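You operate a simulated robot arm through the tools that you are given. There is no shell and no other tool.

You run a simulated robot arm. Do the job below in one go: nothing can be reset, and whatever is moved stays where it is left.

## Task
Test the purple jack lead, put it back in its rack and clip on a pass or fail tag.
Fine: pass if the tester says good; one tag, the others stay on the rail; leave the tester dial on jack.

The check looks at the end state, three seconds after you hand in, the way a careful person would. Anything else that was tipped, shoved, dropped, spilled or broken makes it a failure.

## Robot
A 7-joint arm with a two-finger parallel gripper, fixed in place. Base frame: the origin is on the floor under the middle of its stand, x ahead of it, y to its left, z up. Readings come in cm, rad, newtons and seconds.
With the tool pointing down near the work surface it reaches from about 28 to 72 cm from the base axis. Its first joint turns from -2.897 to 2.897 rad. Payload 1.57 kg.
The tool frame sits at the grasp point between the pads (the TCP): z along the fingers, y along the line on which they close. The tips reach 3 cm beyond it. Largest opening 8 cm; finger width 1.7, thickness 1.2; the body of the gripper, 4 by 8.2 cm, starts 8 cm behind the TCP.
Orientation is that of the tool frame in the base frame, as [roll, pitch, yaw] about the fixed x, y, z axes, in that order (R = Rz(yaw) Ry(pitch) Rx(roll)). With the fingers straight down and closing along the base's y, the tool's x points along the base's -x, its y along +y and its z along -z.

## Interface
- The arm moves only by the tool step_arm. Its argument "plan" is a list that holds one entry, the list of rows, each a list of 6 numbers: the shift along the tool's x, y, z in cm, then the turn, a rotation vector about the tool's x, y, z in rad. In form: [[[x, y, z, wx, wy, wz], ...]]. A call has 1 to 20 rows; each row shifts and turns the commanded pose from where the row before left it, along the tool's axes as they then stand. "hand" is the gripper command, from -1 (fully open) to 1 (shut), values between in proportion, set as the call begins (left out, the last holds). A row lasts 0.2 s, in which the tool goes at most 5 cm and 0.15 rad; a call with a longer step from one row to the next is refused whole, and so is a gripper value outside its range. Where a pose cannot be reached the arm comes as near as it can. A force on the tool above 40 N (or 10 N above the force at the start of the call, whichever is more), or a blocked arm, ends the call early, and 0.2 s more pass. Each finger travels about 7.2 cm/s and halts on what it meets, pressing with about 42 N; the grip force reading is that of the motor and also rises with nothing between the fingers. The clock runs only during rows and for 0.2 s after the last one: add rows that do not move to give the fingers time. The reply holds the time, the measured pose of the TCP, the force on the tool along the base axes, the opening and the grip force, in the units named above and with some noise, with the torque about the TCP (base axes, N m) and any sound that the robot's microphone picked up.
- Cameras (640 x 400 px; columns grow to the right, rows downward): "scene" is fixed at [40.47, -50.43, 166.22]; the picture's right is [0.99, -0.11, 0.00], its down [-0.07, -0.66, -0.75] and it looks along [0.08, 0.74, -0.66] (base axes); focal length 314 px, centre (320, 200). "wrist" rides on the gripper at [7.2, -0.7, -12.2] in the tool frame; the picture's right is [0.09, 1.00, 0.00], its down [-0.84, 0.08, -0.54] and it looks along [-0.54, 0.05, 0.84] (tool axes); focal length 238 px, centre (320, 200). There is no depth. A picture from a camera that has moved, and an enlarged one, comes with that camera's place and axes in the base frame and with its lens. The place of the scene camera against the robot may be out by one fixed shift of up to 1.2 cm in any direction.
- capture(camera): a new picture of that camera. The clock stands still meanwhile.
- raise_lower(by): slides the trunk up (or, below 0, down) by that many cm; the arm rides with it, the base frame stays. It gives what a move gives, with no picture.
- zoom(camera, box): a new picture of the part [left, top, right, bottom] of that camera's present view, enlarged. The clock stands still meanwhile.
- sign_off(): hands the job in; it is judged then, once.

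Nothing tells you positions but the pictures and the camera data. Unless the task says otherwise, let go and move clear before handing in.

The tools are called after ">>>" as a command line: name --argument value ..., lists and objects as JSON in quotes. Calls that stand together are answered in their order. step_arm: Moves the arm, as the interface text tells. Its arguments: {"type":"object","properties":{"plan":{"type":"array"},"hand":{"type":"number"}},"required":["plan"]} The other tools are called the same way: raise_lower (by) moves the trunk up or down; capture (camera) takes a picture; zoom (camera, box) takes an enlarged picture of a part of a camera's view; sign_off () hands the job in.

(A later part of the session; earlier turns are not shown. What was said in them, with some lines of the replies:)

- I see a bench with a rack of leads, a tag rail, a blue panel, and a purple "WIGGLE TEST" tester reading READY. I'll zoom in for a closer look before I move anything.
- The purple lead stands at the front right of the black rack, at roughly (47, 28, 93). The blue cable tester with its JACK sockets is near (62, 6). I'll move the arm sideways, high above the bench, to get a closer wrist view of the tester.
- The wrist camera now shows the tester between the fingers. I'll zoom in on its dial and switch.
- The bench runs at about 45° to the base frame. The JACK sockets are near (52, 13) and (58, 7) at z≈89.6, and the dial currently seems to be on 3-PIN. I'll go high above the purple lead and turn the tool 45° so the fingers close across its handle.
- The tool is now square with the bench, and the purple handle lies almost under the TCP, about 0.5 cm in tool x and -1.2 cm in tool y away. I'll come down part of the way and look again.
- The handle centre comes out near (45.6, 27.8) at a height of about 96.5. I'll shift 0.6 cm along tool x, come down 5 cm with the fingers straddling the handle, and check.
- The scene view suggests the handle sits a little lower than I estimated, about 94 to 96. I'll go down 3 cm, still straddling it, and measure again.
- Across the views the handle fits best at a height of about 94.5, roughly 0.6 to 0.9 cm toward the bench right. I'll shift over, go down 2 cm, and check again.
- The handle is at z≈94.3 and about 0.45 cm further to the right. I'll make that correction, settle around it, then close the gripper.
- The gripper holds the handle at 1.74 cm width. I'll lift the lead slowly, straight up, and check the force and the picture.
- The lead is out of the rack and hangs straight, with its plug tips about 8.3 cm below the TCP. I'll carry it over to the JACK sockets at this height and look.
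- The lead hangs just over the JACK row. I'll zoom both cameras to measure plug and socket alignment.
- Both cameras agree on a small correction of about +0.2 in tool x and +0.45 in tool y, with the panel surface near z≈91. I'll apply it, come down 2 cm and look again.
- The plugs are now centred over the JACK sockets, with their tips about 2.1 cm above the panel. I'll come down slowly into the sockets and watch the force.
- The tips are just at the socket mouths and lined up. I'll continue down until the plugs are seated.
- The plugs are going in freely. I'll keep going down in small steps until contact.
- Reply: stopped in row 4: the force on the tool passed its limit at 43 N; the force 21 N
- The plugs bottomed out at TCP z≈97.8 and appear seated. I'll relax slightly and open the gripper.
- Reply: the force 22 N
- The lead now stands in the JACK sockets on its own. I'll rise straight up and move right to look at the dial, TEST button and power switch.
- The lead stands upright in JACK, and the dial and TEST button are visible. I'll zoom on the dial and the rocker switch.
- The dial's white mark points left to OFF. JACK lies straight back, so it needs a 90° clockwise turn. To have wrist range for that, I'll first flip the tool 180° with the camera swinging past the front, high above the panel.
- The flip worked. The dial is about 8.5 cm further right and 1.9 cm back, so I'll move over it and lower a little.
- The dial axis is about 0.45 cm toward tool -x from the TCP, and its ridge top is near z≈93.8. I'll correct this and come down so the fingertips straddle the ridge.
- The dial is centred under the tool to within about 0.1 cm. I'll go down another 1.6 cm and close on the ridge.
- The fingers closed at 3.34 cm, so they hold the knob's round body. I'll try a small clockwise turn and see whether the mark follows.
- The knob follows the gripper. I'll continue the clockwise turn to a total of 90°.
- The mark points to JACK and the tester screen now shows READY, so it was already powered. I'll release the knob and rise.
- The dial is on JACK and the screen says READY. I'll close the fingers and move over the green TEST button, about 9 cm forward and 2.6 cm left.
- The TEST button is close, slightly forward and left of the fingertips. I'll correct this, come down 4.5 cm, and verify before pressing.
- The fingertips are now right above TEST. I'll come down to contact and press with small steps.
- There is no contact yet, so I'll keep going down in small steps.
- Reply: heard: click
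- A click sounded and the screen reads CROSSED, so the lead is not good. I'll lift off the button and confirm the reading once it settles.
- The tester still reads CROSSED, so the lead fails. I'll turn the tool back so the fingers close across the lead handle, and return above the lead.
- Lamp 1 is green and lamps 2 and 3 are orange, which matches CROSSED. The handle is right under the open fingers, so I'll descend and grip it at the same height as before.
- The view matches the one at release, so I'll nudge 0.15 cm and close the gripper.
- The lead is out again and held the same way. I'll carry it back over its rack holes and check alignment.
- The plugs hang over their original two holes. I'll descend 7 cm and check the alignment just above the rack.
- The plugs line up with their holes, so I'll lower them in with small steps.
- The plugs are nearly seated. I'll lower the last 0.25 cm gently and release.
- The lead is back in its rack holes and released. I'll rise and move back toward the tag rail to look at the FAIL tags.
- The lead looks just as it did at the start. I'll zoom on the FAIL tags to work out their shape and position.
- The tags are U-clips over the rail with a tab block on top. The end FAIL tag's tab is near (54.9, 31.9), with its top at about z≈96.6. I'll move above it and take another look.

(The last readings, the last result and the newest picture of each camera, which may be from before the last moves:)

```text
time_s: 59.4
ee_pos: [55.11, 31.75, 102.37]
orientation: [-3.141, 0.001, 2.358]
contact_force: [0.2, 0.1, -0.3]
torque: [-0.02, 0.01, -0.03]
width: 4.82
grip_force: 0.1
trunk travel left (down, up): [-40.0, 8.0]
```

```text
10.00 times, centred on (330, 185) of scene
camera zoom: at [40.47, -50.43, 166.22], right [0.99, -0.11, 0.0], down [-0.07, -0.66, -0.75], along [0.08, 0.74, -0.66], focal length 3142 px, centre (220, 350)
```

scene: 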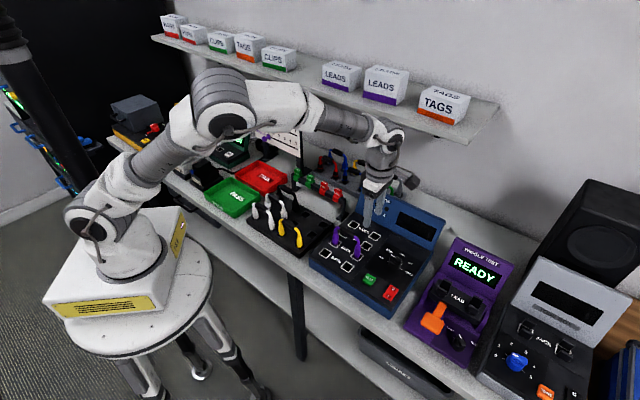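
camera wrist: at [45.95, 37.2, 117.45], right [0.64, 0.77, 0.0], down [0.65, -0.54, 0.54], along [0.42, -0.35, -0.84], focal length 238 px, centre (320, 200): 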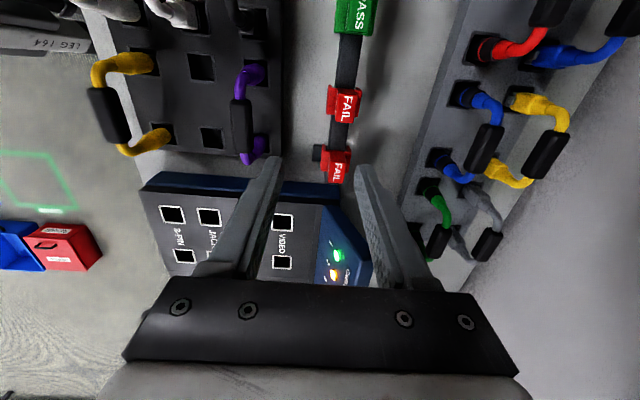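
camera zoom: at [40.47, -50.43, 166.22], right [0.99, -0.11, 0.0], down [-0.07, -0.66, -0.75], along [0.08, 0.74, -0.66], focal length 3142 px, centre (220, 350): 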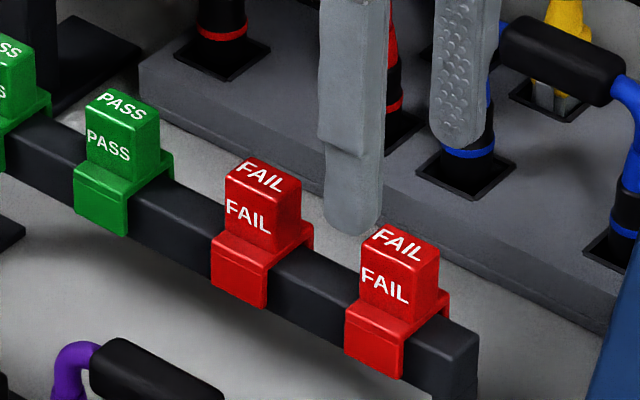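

The tab is centred between the fingers. I'll descend 4 cm and check the tip height against the clip shoulder.

>>> step_arm --plan '[[[0, 0, 1.5, 0, 0, 0], [0, 0, 1.5, 0, 0, 0], [0, 0, 1.0, 0, 0, 0], [0, 0, 0, 0, 0, 0]]]'

>>> zoom --camera "wrist" --box '[240, 100, 400, 260]'

>>> zoom --camera "scene" --box '[310, 165, 350, 205]'

```text
time_s: 60.4
ee_pos: [55.09, 31.82, 98.3]
orientation: [3.138, 0.0, 2.358]
contact_force: [-0.5, -0.8, -0.9]
torque: [0.01, 0.02, -0.03]
width: 4.8
grip_force: 0.1
trunk travel left (down, up): [-40.0, 8.0]
```

```text
2.50 times, centred on (320, 180) of wrist
camera zoom: at [49.48, 36.48, 110.41], right [0.64, 0.77, 0.0], down [0.65, -0.54, 0.54], along [0.42, -0.34, -0.84], focal length 596 px, centre (320, 250)
```

zoom: 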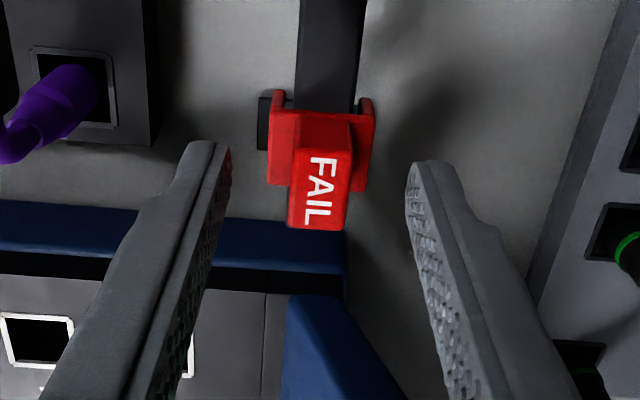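

```text
10.00 times, centred on (330, 185) of scene
camera zoom: at [40.47, -50.43, 166.22], right [0.99, -0.11, 0.0], down [-0.07, -0.66, -0.75], along [0.08, 0.74, -0.66], focal length 3142 px, centre (220, 350)
```

zoom: 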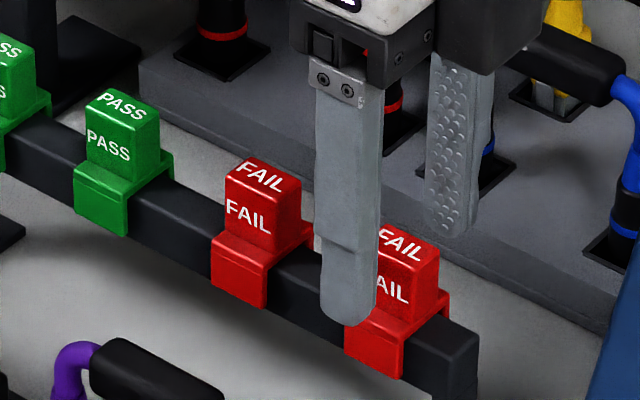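

The tips are about 1 cm above the clip's shoulder. I'll go down 0.5 cm more and close on the tab.

>>> step_arm --plan '[[[0, 0, 0.5, 0, 0, 0], [0, 0, 0, 0, 0, 0]]]'

>>> step_arm --plan '[[[0, 0, 0, 0, 0, 0], [0, 0, 0, 0, 0, 0], [0, 0, 0, 0, 0, 0], [0, 0, 0, 0, 0, 0]]]' --hand 1

>>> zoom --camera "wrist" --box '[240, 100, 400, 260]'

>>> zoom --camera "scene" --box '[310, 165, 350, 205]'

```text
time_s: 61.0
ee_pos: [55.28, 31.89, 97.58]
orientation: [3.14, 0.002, 2.355]
contact_force: [0.3, -0.6, 0.0]
torque: [-0.02, 0.0, -0.02]
width: 4.84
grip_force: 0.0
trunk travel left (down, up): [-40.0, 8.0]
```

```text
time_s: 62.0
ee_pos: [55.02, 31.73, 97.76]
orientation: [3.141, -0.002, 2.356]
contact_force: [-0.2, -1.1, -0.5]
torque: [0.05, 0.02, 0.01]
width: 1.44
grip_force: 30.3
trunk travel left (down, up): [-40.0, 8.0]
```

```text
2.50 times, centred on (320, 180) of wrist
camera zoom: at [49.49, 36.45, 109.9], right [0.64, 0.77, 0.0], down [0.65, -0.54, 0.54], along [0.42, -0.34, -0.84], focal length 596 px, centre (320, 250)
```

zoom: 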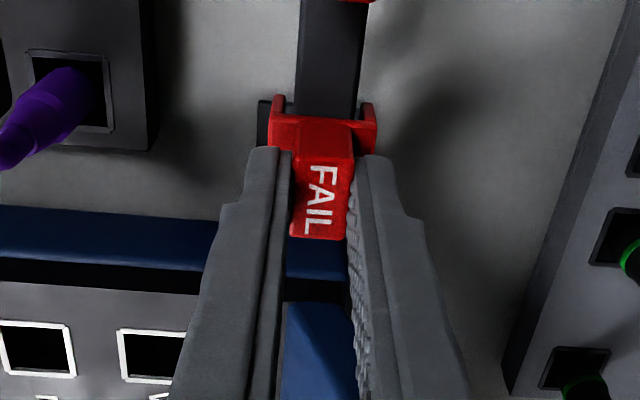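

```text
10.00 times, centred on (330, 185) of scene
camera zoom: at [40.47, -50.43, 166.22], right [0.99, -0.11, 0.0], down [-0.07, -0.66, -0.75], along [0.08, 0.74, -0.66], focal length 3142 px, centre (220, 350)
```

zoom: 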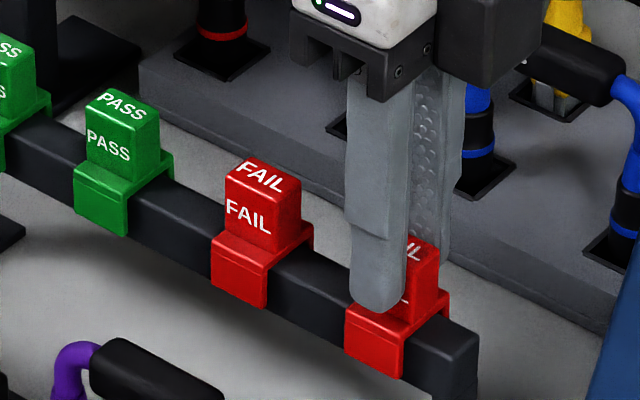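

The tab is gripped at 1.44 cm width. I'll pull it straight up slowly and check that only this tag comes off.

>>> step_arm --plan '[[[0, 0, -0.3, 0, 0, 0], [0, 0, -0.3, 0, 0, 0], [0, 0, -0.4, 0, 0, 0], [0, 0, -0.5, 0, 0, 0], [0, 0, -0.5, 0, 0, 0], [0, 0, 0, 0, 0, 0]]]'

>>> zoom --camera "scene" --box '[300, 155, 360, 215]'

```text
time_s: 63.4
ee_pos: [55.14, 31.92, 99.8]
orientation: [3.141, 0.001, 2.356]
contact_force: [-0.2, -0.2, 0.2]
torque: [-0.02, -0.01, 0.01]
width: 1.46
grip_force: 30.6
trunk travel left (down, up): [-40.0, 8.0]
```

```text
6.67 times, centred on (330, 185) of scene
camera zoom: at [40.47, -50.43, 166.22], right [0.99, -0.11, 0.0], down [-0.07, -0.66, -0.75], along [0.08, 0.74, -0.66], focal length 2094 px, centre (253, 300)
```

zoom: 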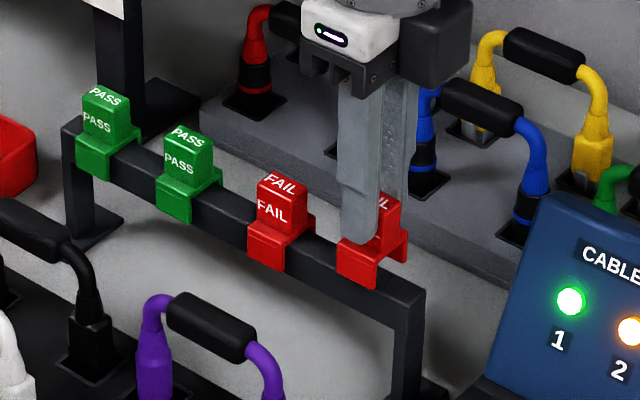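

The tag is coming off cleanly and the rail has not moved. I'll lift it clear and carry it over the purple lead's handle.

>>> step_arm --plan '[[[0, 0, -2, 0, 0, 0], [0, 0, -2, 0, 0, 0], [0, 0, -2, 0, 0, 0], [0.9, -3.1, 0, 0, 0, 0], [0.9, -3.1, 0, 0, 0, 0], [1.0, -3.2, 0, 0, 0, 0], [0, 0, 0, 0, 0, 0], [0, 0, 0, 0, 0, 0]]]'

>>> capture --camera "wrist"

>>> zoom --camera "scene" --box '[280, 160, 360, 240]'

```text
time_s: 65.2
ee_pos: [46.19, 27.23, 105.81]
orientation: [3.139, 0.001, 2.356]
contact_force: [0.2, -0.9, 0.1]
torque: [0.0, 0.01, 0.01]
width: 1.47
grip_force: 31.1
trunk travel left (down, up): [-40.0, 8.0]
```

```text
taken
camera wrist: at [40.54, 31.84, 117.92], right [0.64, 0.77, 0.0], down [0.65, -0.54, 0.54], along [0.42, -0.34, -0.84], focal length 238 px, centre (320, 200)
```

wrist: 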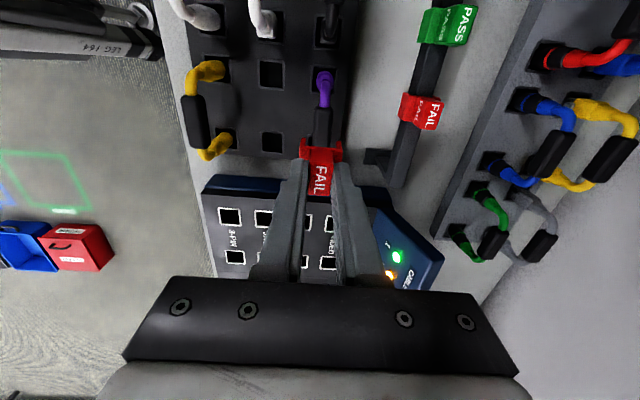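

```text
5.00 times, centred on (320, 200) of scene
camera zoom: at [40.47, -50.43, 166.22], right [0.99, -0.11, 0.0], down [-0.07, -0.66, -0.75], along [0.08, 0.74, -0.66], focal length 1571 px, centre (320, 200)
```

zoom: 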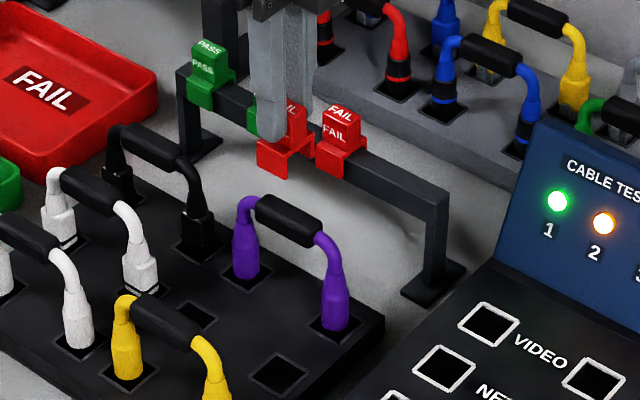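

The tag is held above the handle. I'll make a small correction and descend 4 cm, to about 1 cm above the handle, to check alignment.

>>> step_arm --plan '[[[-0.2, 0.15, 1.5, 0, 0, 0], [0, 0, 1.5, 0, 0, 0], [0, 0, 1, 0, 0, 0], [0, 0, 0, 0, 0, 0], [0, 0, 0, 0, 0, 0]]]'

>>> zoom --camera "wrist" --box '[240, 80, 400, 240]'

>>> zoom --camera "scene" --box '[295, 175, 345, 225]'

```text
time_s: 66.4
ee_pos: [46.65, 27.01, 101.6]
orientation: [3.14, 0.0, 2.358]
contact_force: [0.4, 0.1, 0.6]
torque: [-0.03, -0.01, -0.01]
width: 1.46
grip_force: 30.4
trunk travel left (down, up): [-40.0, 8.0]
```

```text
2.50 times, centred on (320, 160) of wrist
camera zoom: at [41.01, 31.77, 113.86], right [0.64, 0.77, 0.0], down [0.65, -0.54, 0.54], along [0.42, -0.34, -0.84], focal length 596 px, centre (320, 300)
```

zoom: 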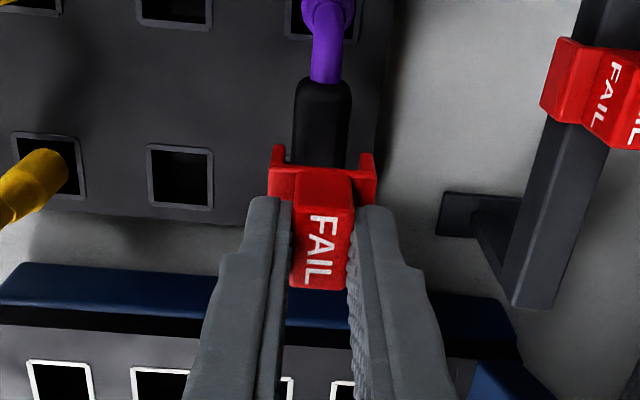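

```text
8.00 times, centred on (320, 200) of scene
camera zoom: at [40.47, -50.43, 166.22], right [0.99, -0.11, 0.0], down [-0.07, -0.66, -0.75], along [0.08, 0.74, -0.66], focal length 2513 px, centre (320, 200)
```

zoom: 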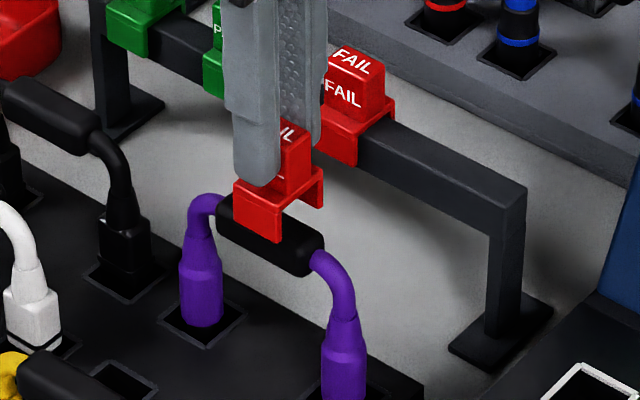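

The clip straddles the handle, centred to within about 0.1 cm. I'll lower it onto the handle with small steps and press until it seats.

>>> step_arm --plan '[[[0, -0.1, 0.5, 0, 0, 0], [0, 0, 0.4, 0, 0, 0], [0, 0, 0.3, 0, 0, 0], [0, 0, 0.2, 0, 0, 0], [0, 0, 0, 0, 0, 0]]]'

>>> zoom --camera "wrist" --box '[240, 80, 400, 240]'

>>> zoom --camera "scene" --box '[295, 175, 345, 225]'

```text
time_s: 67.6
ee_pos: [46.68, 27.01, 100.38]
orientation: [3.14, -0.001, 2.356]
contact_force: [-0.8, 0.6, 0.1]
torque: [0.03, 0.0, 0.01]
width: 1.43
grip_force: 29.8
trunk travel left (down, up): [-40.0, 8.0]
```

```text
2.50 times, centred on (320, 160) of wrist
camera zoom: at [41.04, 31.66, 112.45], right [0.64, 0.77, 0.0], down [0.65, -0.54, 0.54], along [0.42, -0.35, -0.84], focal length 596 px, centre (320, 300)
```

zoom: 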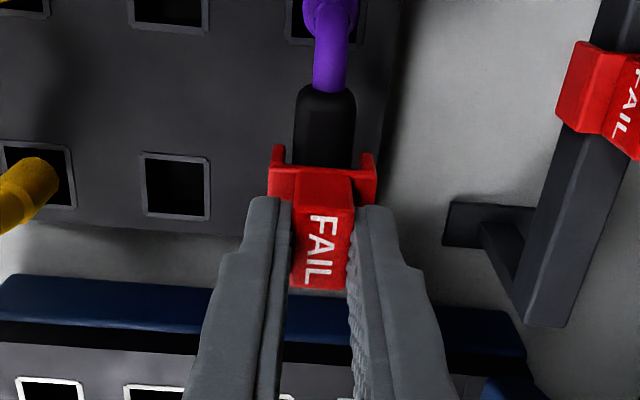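

```text
8.00 times, centred on (320, 200) of scene
camera zoom: at [40.47, -50.43, 166.22], right [0.99, -0.11, 0.0], down [-0.07, -0.66, -0.75], along [0.08, 0.74, -0.66], focal length 2513 px, centre (320, 200)
```

zoom: 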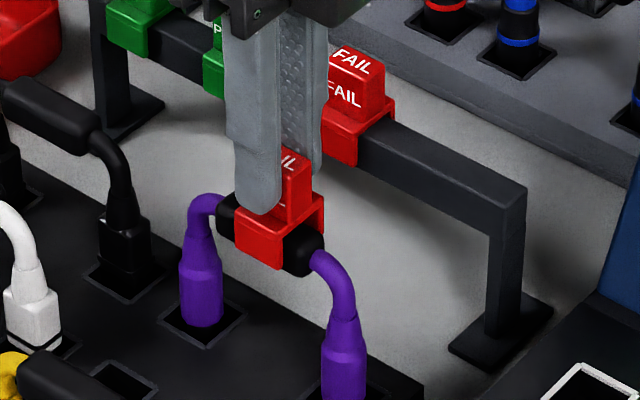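

The clip's legs now reach down both sides of the handle without force. I'll continue in small steps until it seats.

>>> step_arm --plan '[[[0, 0, 0.2, 0, 0, 0], [0, 0, 0.2, 0, 0, 0], [0, 0, 0.2, 0, 0, 0], [0, 0, 0.2, 0, 0, 0], [0, 0, 0, 0, 0, 0]]]'

>>> zoom --camera "scene" --box '[295, 175, 345, 225]'

```text
time_s: 68.8
ee_pos: [46.82, 27.15, 99.74]
orientation: [3.136, 0.002, 2.355]
contact_force: [-0.6, -1.0, 18.0]
torque: [-0.11, 0.12, 0.03]
width: 1.44
grip_force: 30.6
trunk travel left (down, up): [-40.0, 8.0]
```

```text
8.00 times, centred on (320, 200) of scene
camera zoom: at [40.47, -50.43, 166.22], right [0.99, -0.11, 0.0], down [-0.07, -0.66, -0.75], along [0.08, 0.74, -0.66], focal length 2513 px, centre (320, 200)
```

zoom: 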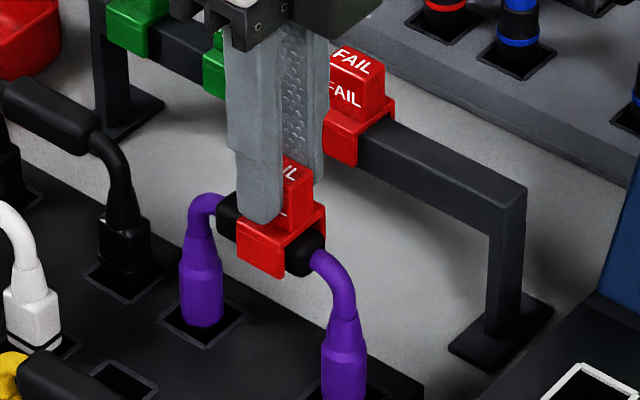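

Contact force of 18 N has built up at TCP z≈99.75. I'll zoom both cameras to see whether the clip is seated on the handle.

>>> zoom --camera "wrist" --box '[290, 110, 350, 170]'

>>> zoom --camera "scene" --box '[305, 185, 340, 220]'

```text
6.67 times, centred on (320, 140) of wrist
camera zoom: at [41.05, 31.7, 111.83], right [0.64, 0.77, 0.01], down [0.64, -0.54, 0.54], along [0.42, -0.34, -0.84], focal length 1589 px, centre (320, 600)
```

zoom: 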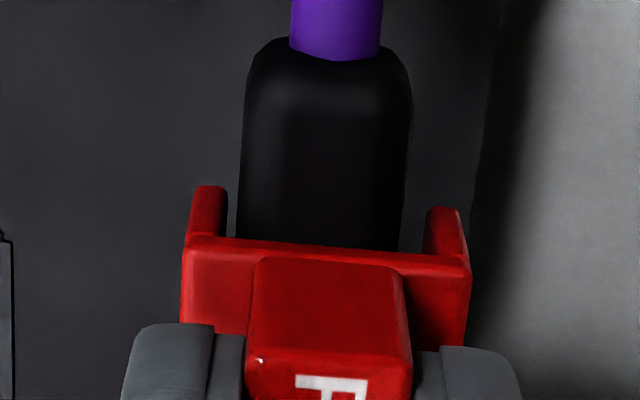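

```text
11.43 times, centred on (322, 202) of scene
camera zoom: at [40.47, -50.43, 166.22], right [0.99, -0.11, 0.0], down [-0.07, -0.66, -0.75], along [0.08, 0.74, -0.66], focal length 3590 px, centre (291, 171)
```

zoom: 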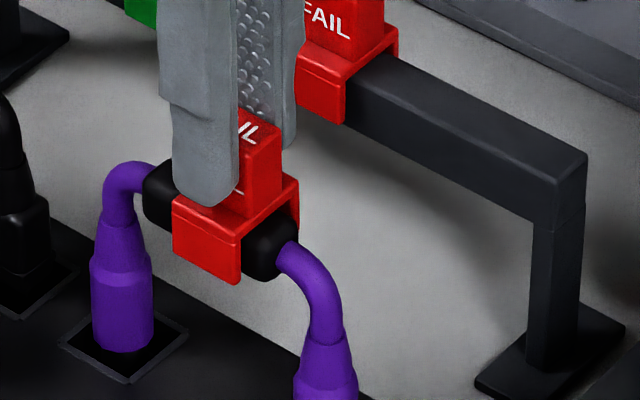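

No gap is visible between the clip and the handle. I'll press a little more to see whether the clip moves further or is already seated.

>>> step_arm --plan '[[[0, 0, 0.1, 0, 0, 0], [0, 0, 0.1, 0, 0, 0], [0, 0, 0, 0, 0, 0]]]'

>>> zoom --camera "scene" --box '[305, 185, 340, 220]'

```text
time_s: 69.6
ee_pos: [46.71, 27.01, 99.38]
orientation: [3.136, 0.004, 2.358]
contact_force: [0.6, -0.5, 28.6]
torque: [-0.03, 0.0, 0.01]
width: 1.44
grip_force: 30.7
trunk travel left (down, up): [-40.0, 8.0]
```

```text
11.43 times, centred on (322, 202) of scene
camera zoom: at [40.47, -50.43, 166.22], right [0.99, -0.11, 0.0], down [-0.07, -0.66, -0.75], along [0.08, 0.74, -0.66], focal length 3590 px, centre (291, 171)
```

zoom: 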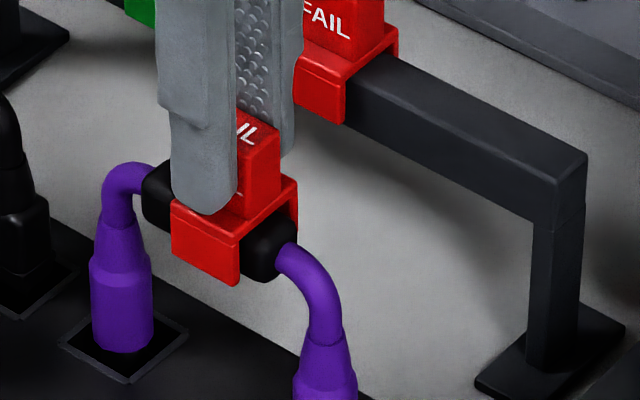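

The tag does not go further under 28 N, and its shoulder sits directly on top of the handle, so it is seated. I'll ease the pressure and open the fingers just enough to let go.

>>> step_arm --plan '[[[0, 0, -0.1, 0, 0, 0], [0, 0, 0, 0, 0, 0]]]'

>>> step_arm --plan '[[[0, 0, 0, 0, 0, 0], [0, 0, 0, 0, 0, 0], [0, 0, 0, 0, 0, 0]]]' --hand 0

>>> zoom --camera "scene" --box '[305, 185, 340, 220]'

>>> zoom --camera "wrist" --box '[260, 100, 380, 220]'

```text
time_s: 70.2
ee_pos: [46.65, 27.01, 99.48]
orientation: [3.139, 0.0, 2.355]
contact_force: [2.9, -1.4, 19.3]
torque: [-0.02, -0.15, -0.02]
width: 1.46
grip_force: 30.9
trunk travel left (down, up): [-40.0, 8.0]
```

```text
time_s: 71.0
ee_pos: [46.7, 27.12, 99.45]
orientation: [3.14, 0.0, 2.356]
contact_force: [-0.4, 0.0, 0.3]
torque: [0.03, 0.03, -0.04]
width: 4.0
grip_force: 0.1
trunk travel left (down, up): [-40.0, 8.0]
```

```text
11.43 times, centred on (322, 202) of scene
camera zoom: at [40.47, -50.43, 166.22], right [0.99, -0.11, 0.0], down [-0.07, -0.66, -0.75], along [0.08, 0.74, -0.66], focal length 3590 px, centre (291, 171)
```

zoom: 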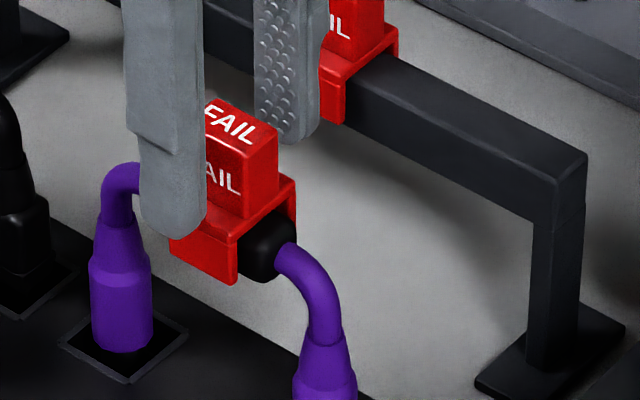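

```text
3.33 times, centred on (320, 160) of wrist
camera zoom: at [41.01, 31.73, 111.51], right [0.64, 0.77, 0.0], down [0.65, -0.54, 0.54], along [0.42, -0.35, -0.84], focal length 794 px, centre (320, 333)
```

zoom: 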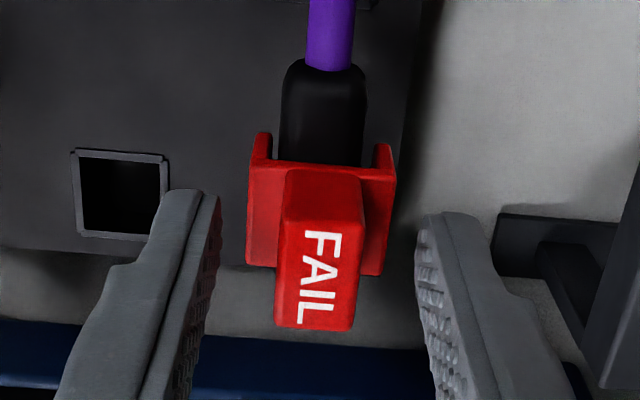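

The FAIL tag sits on the handle by itself. I'll rise straight up, back away, and inspect the whole scene.

>>> step_arm --plan '[[[0, 0, -1, 0, 0, 0], [0, 0, -2, 0, 0, 0], [0, 0, -4, 0, 0, 0], [0, 0, -4, 0, 0, 0], [0, 0, -4, 0, 0, 0], [0, -3, -3, 0, 0, 0], [0, -4, 0, 0, 0, 0], [0, -4, 0, 0, 0, 0], [0, 0, 0, 0, 0, 0], [0, 0, 0, 0, 0, 0]]]'

>>> capture --camera "wrist"

>>> capture --camera "scene"

>>> zoom --camera "scene" --box '[290, 160, 360, 230]'

>>> zoom --camera "scene" --box '[310, 170, 450, 310]'

```text
time_s: 73.2
ee_pos: [38.87, 19.48, 117.43]
orientation: [3.14, 0.001, 2.357]
contact_force: [-0.6, -0.2, -0.6]
torque: [-0.03, 0.04, 0.02]
width: 4.02
grip_force: 0.0
trunk travel left (down, up): [-40.0, 8.0]
```

```text
taken
camera wrist: at [33.19, 24.1, 129.54], right [0.64, 0.77, 0.0], down [0.65, -0.54, 0.54], along [0.42, -0.35, -0.84], focal length 238 px, centre (320, 200)
```

wrist: 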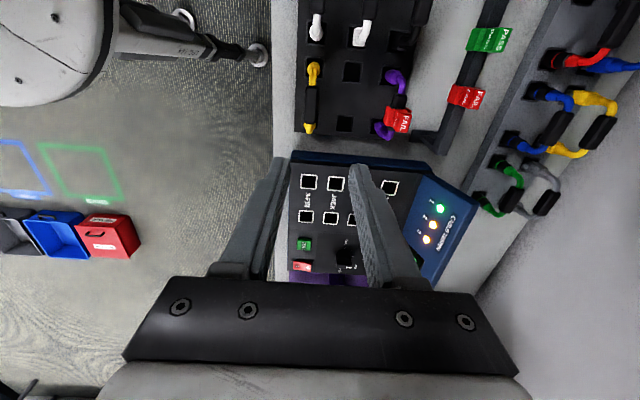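

```text
taken
```

scene: 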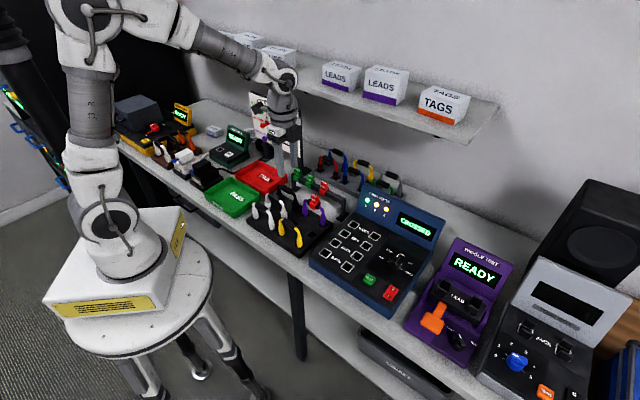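

```text
5.71 times, centred on (325, 195) of scene
camera zoom: at [40.47, -50.43, 166.22], right [0.99, -0.11, 0.0], down [-0.07, -0.66, -0.75], along [0.08, 0.74, -0.66], focal length 1795 px, centre (291, 229)
```

zoom: 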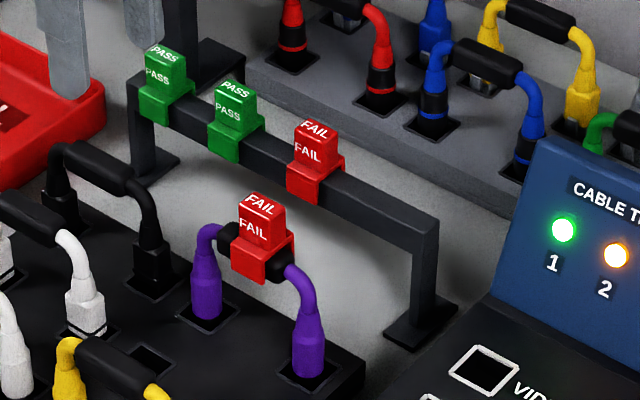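

```text
2.86 times, centred on (380, 240) of scene
camera zoom: at [40.47, -50.43, 166.22], right [0.99, -0.11, 0.0], down [-0.07, -0.66, -0.75], along [0.08, 0.74, -0.66], focal length 898 px, centre (149, 86)
```

zoom: 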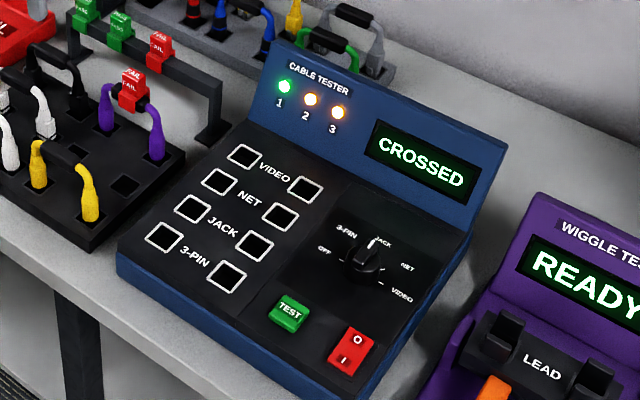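

The lead is in its rack with a FAIL tag on it. The other three tags are on the rail, the dial is on JACK and the tester still shows CROSSED. I'll take one last close look at the tag and lead before handing in.

>>> zoom --camera "scene" --box '[305, 180, 340, 215]'

>>> zoom --camera "wrist" --box '[350, 40, 450, 160]'

>>> zoom --camera "scene" --box '[390, 240, 430, 280]'

```text
11.43 times, centred on (322, 198) of scene
camera zoom: at [40.47, -50.43, 166.22], right [0.99, -0.11, 0.0], down [-0.07, -0.66, -0.75], along [0.08, 0.74, -0.66], focal length 3590 px, centre (291, 229)
```

zoom: 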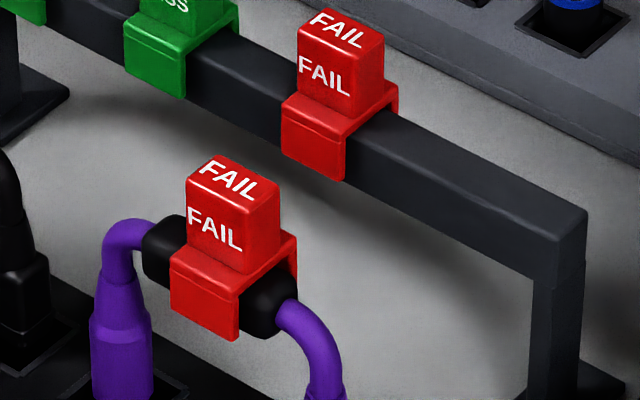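

```text
3.33 times, centred on (400, 100) of wrist
camera zoom: at [33.19, 24.1, 129.54], right [0.64, 0.77, 0.0], down [0.65, -0.54, 0.54], along [0.42, -0.35, -0.84], focal length 794 px, centre (53, 533)
```

zoom: 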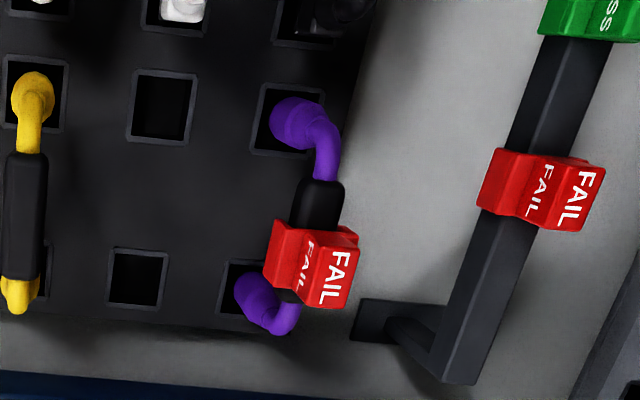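

```text
10.00 times, centred on (410, 260) of scene
camera zoom: at [40.47, -50.43, 166.22], right [0.99, -0.11, 0.0], down [-0.07, -0.66, -0.75], along [0.08, 0.74, -0.66], focal length 3142 px, centre (-580, -400)
```

zoom: 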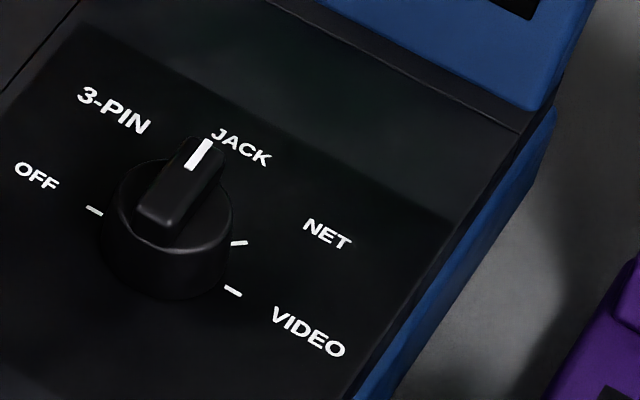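

Everything is in its end state: the purple lead is back in its own rack holes with one FAIL tag seated on its handle. The other three tags are on the rail, the dial is on JACK, and the arm is clear. I'm handing in.

>>> sign_off

```text
The job is handed in.
```

The purple jack lead failed its test: the tester read CROSSED, with lamp 1 green and lamps 2 and 3 orange. I put it back in its own rack holes with one FAIL tag on the handle.

- **Tags:** the other three tags (two PASS, one FAIL) are still on the rail.
- **Tester:** the dial is on JACK, and the screen was still showing CROSSED when I handed in. I did not touch the power switch, because the tester came on by itself when the dial left OFF.
- **Tag fit:** I heard no click when the tag went on. It sits down on the handle like the tags on the rail and stayed put when I let go.

In the last pictures nothing else looked moved or knocked, and the arm was clear.
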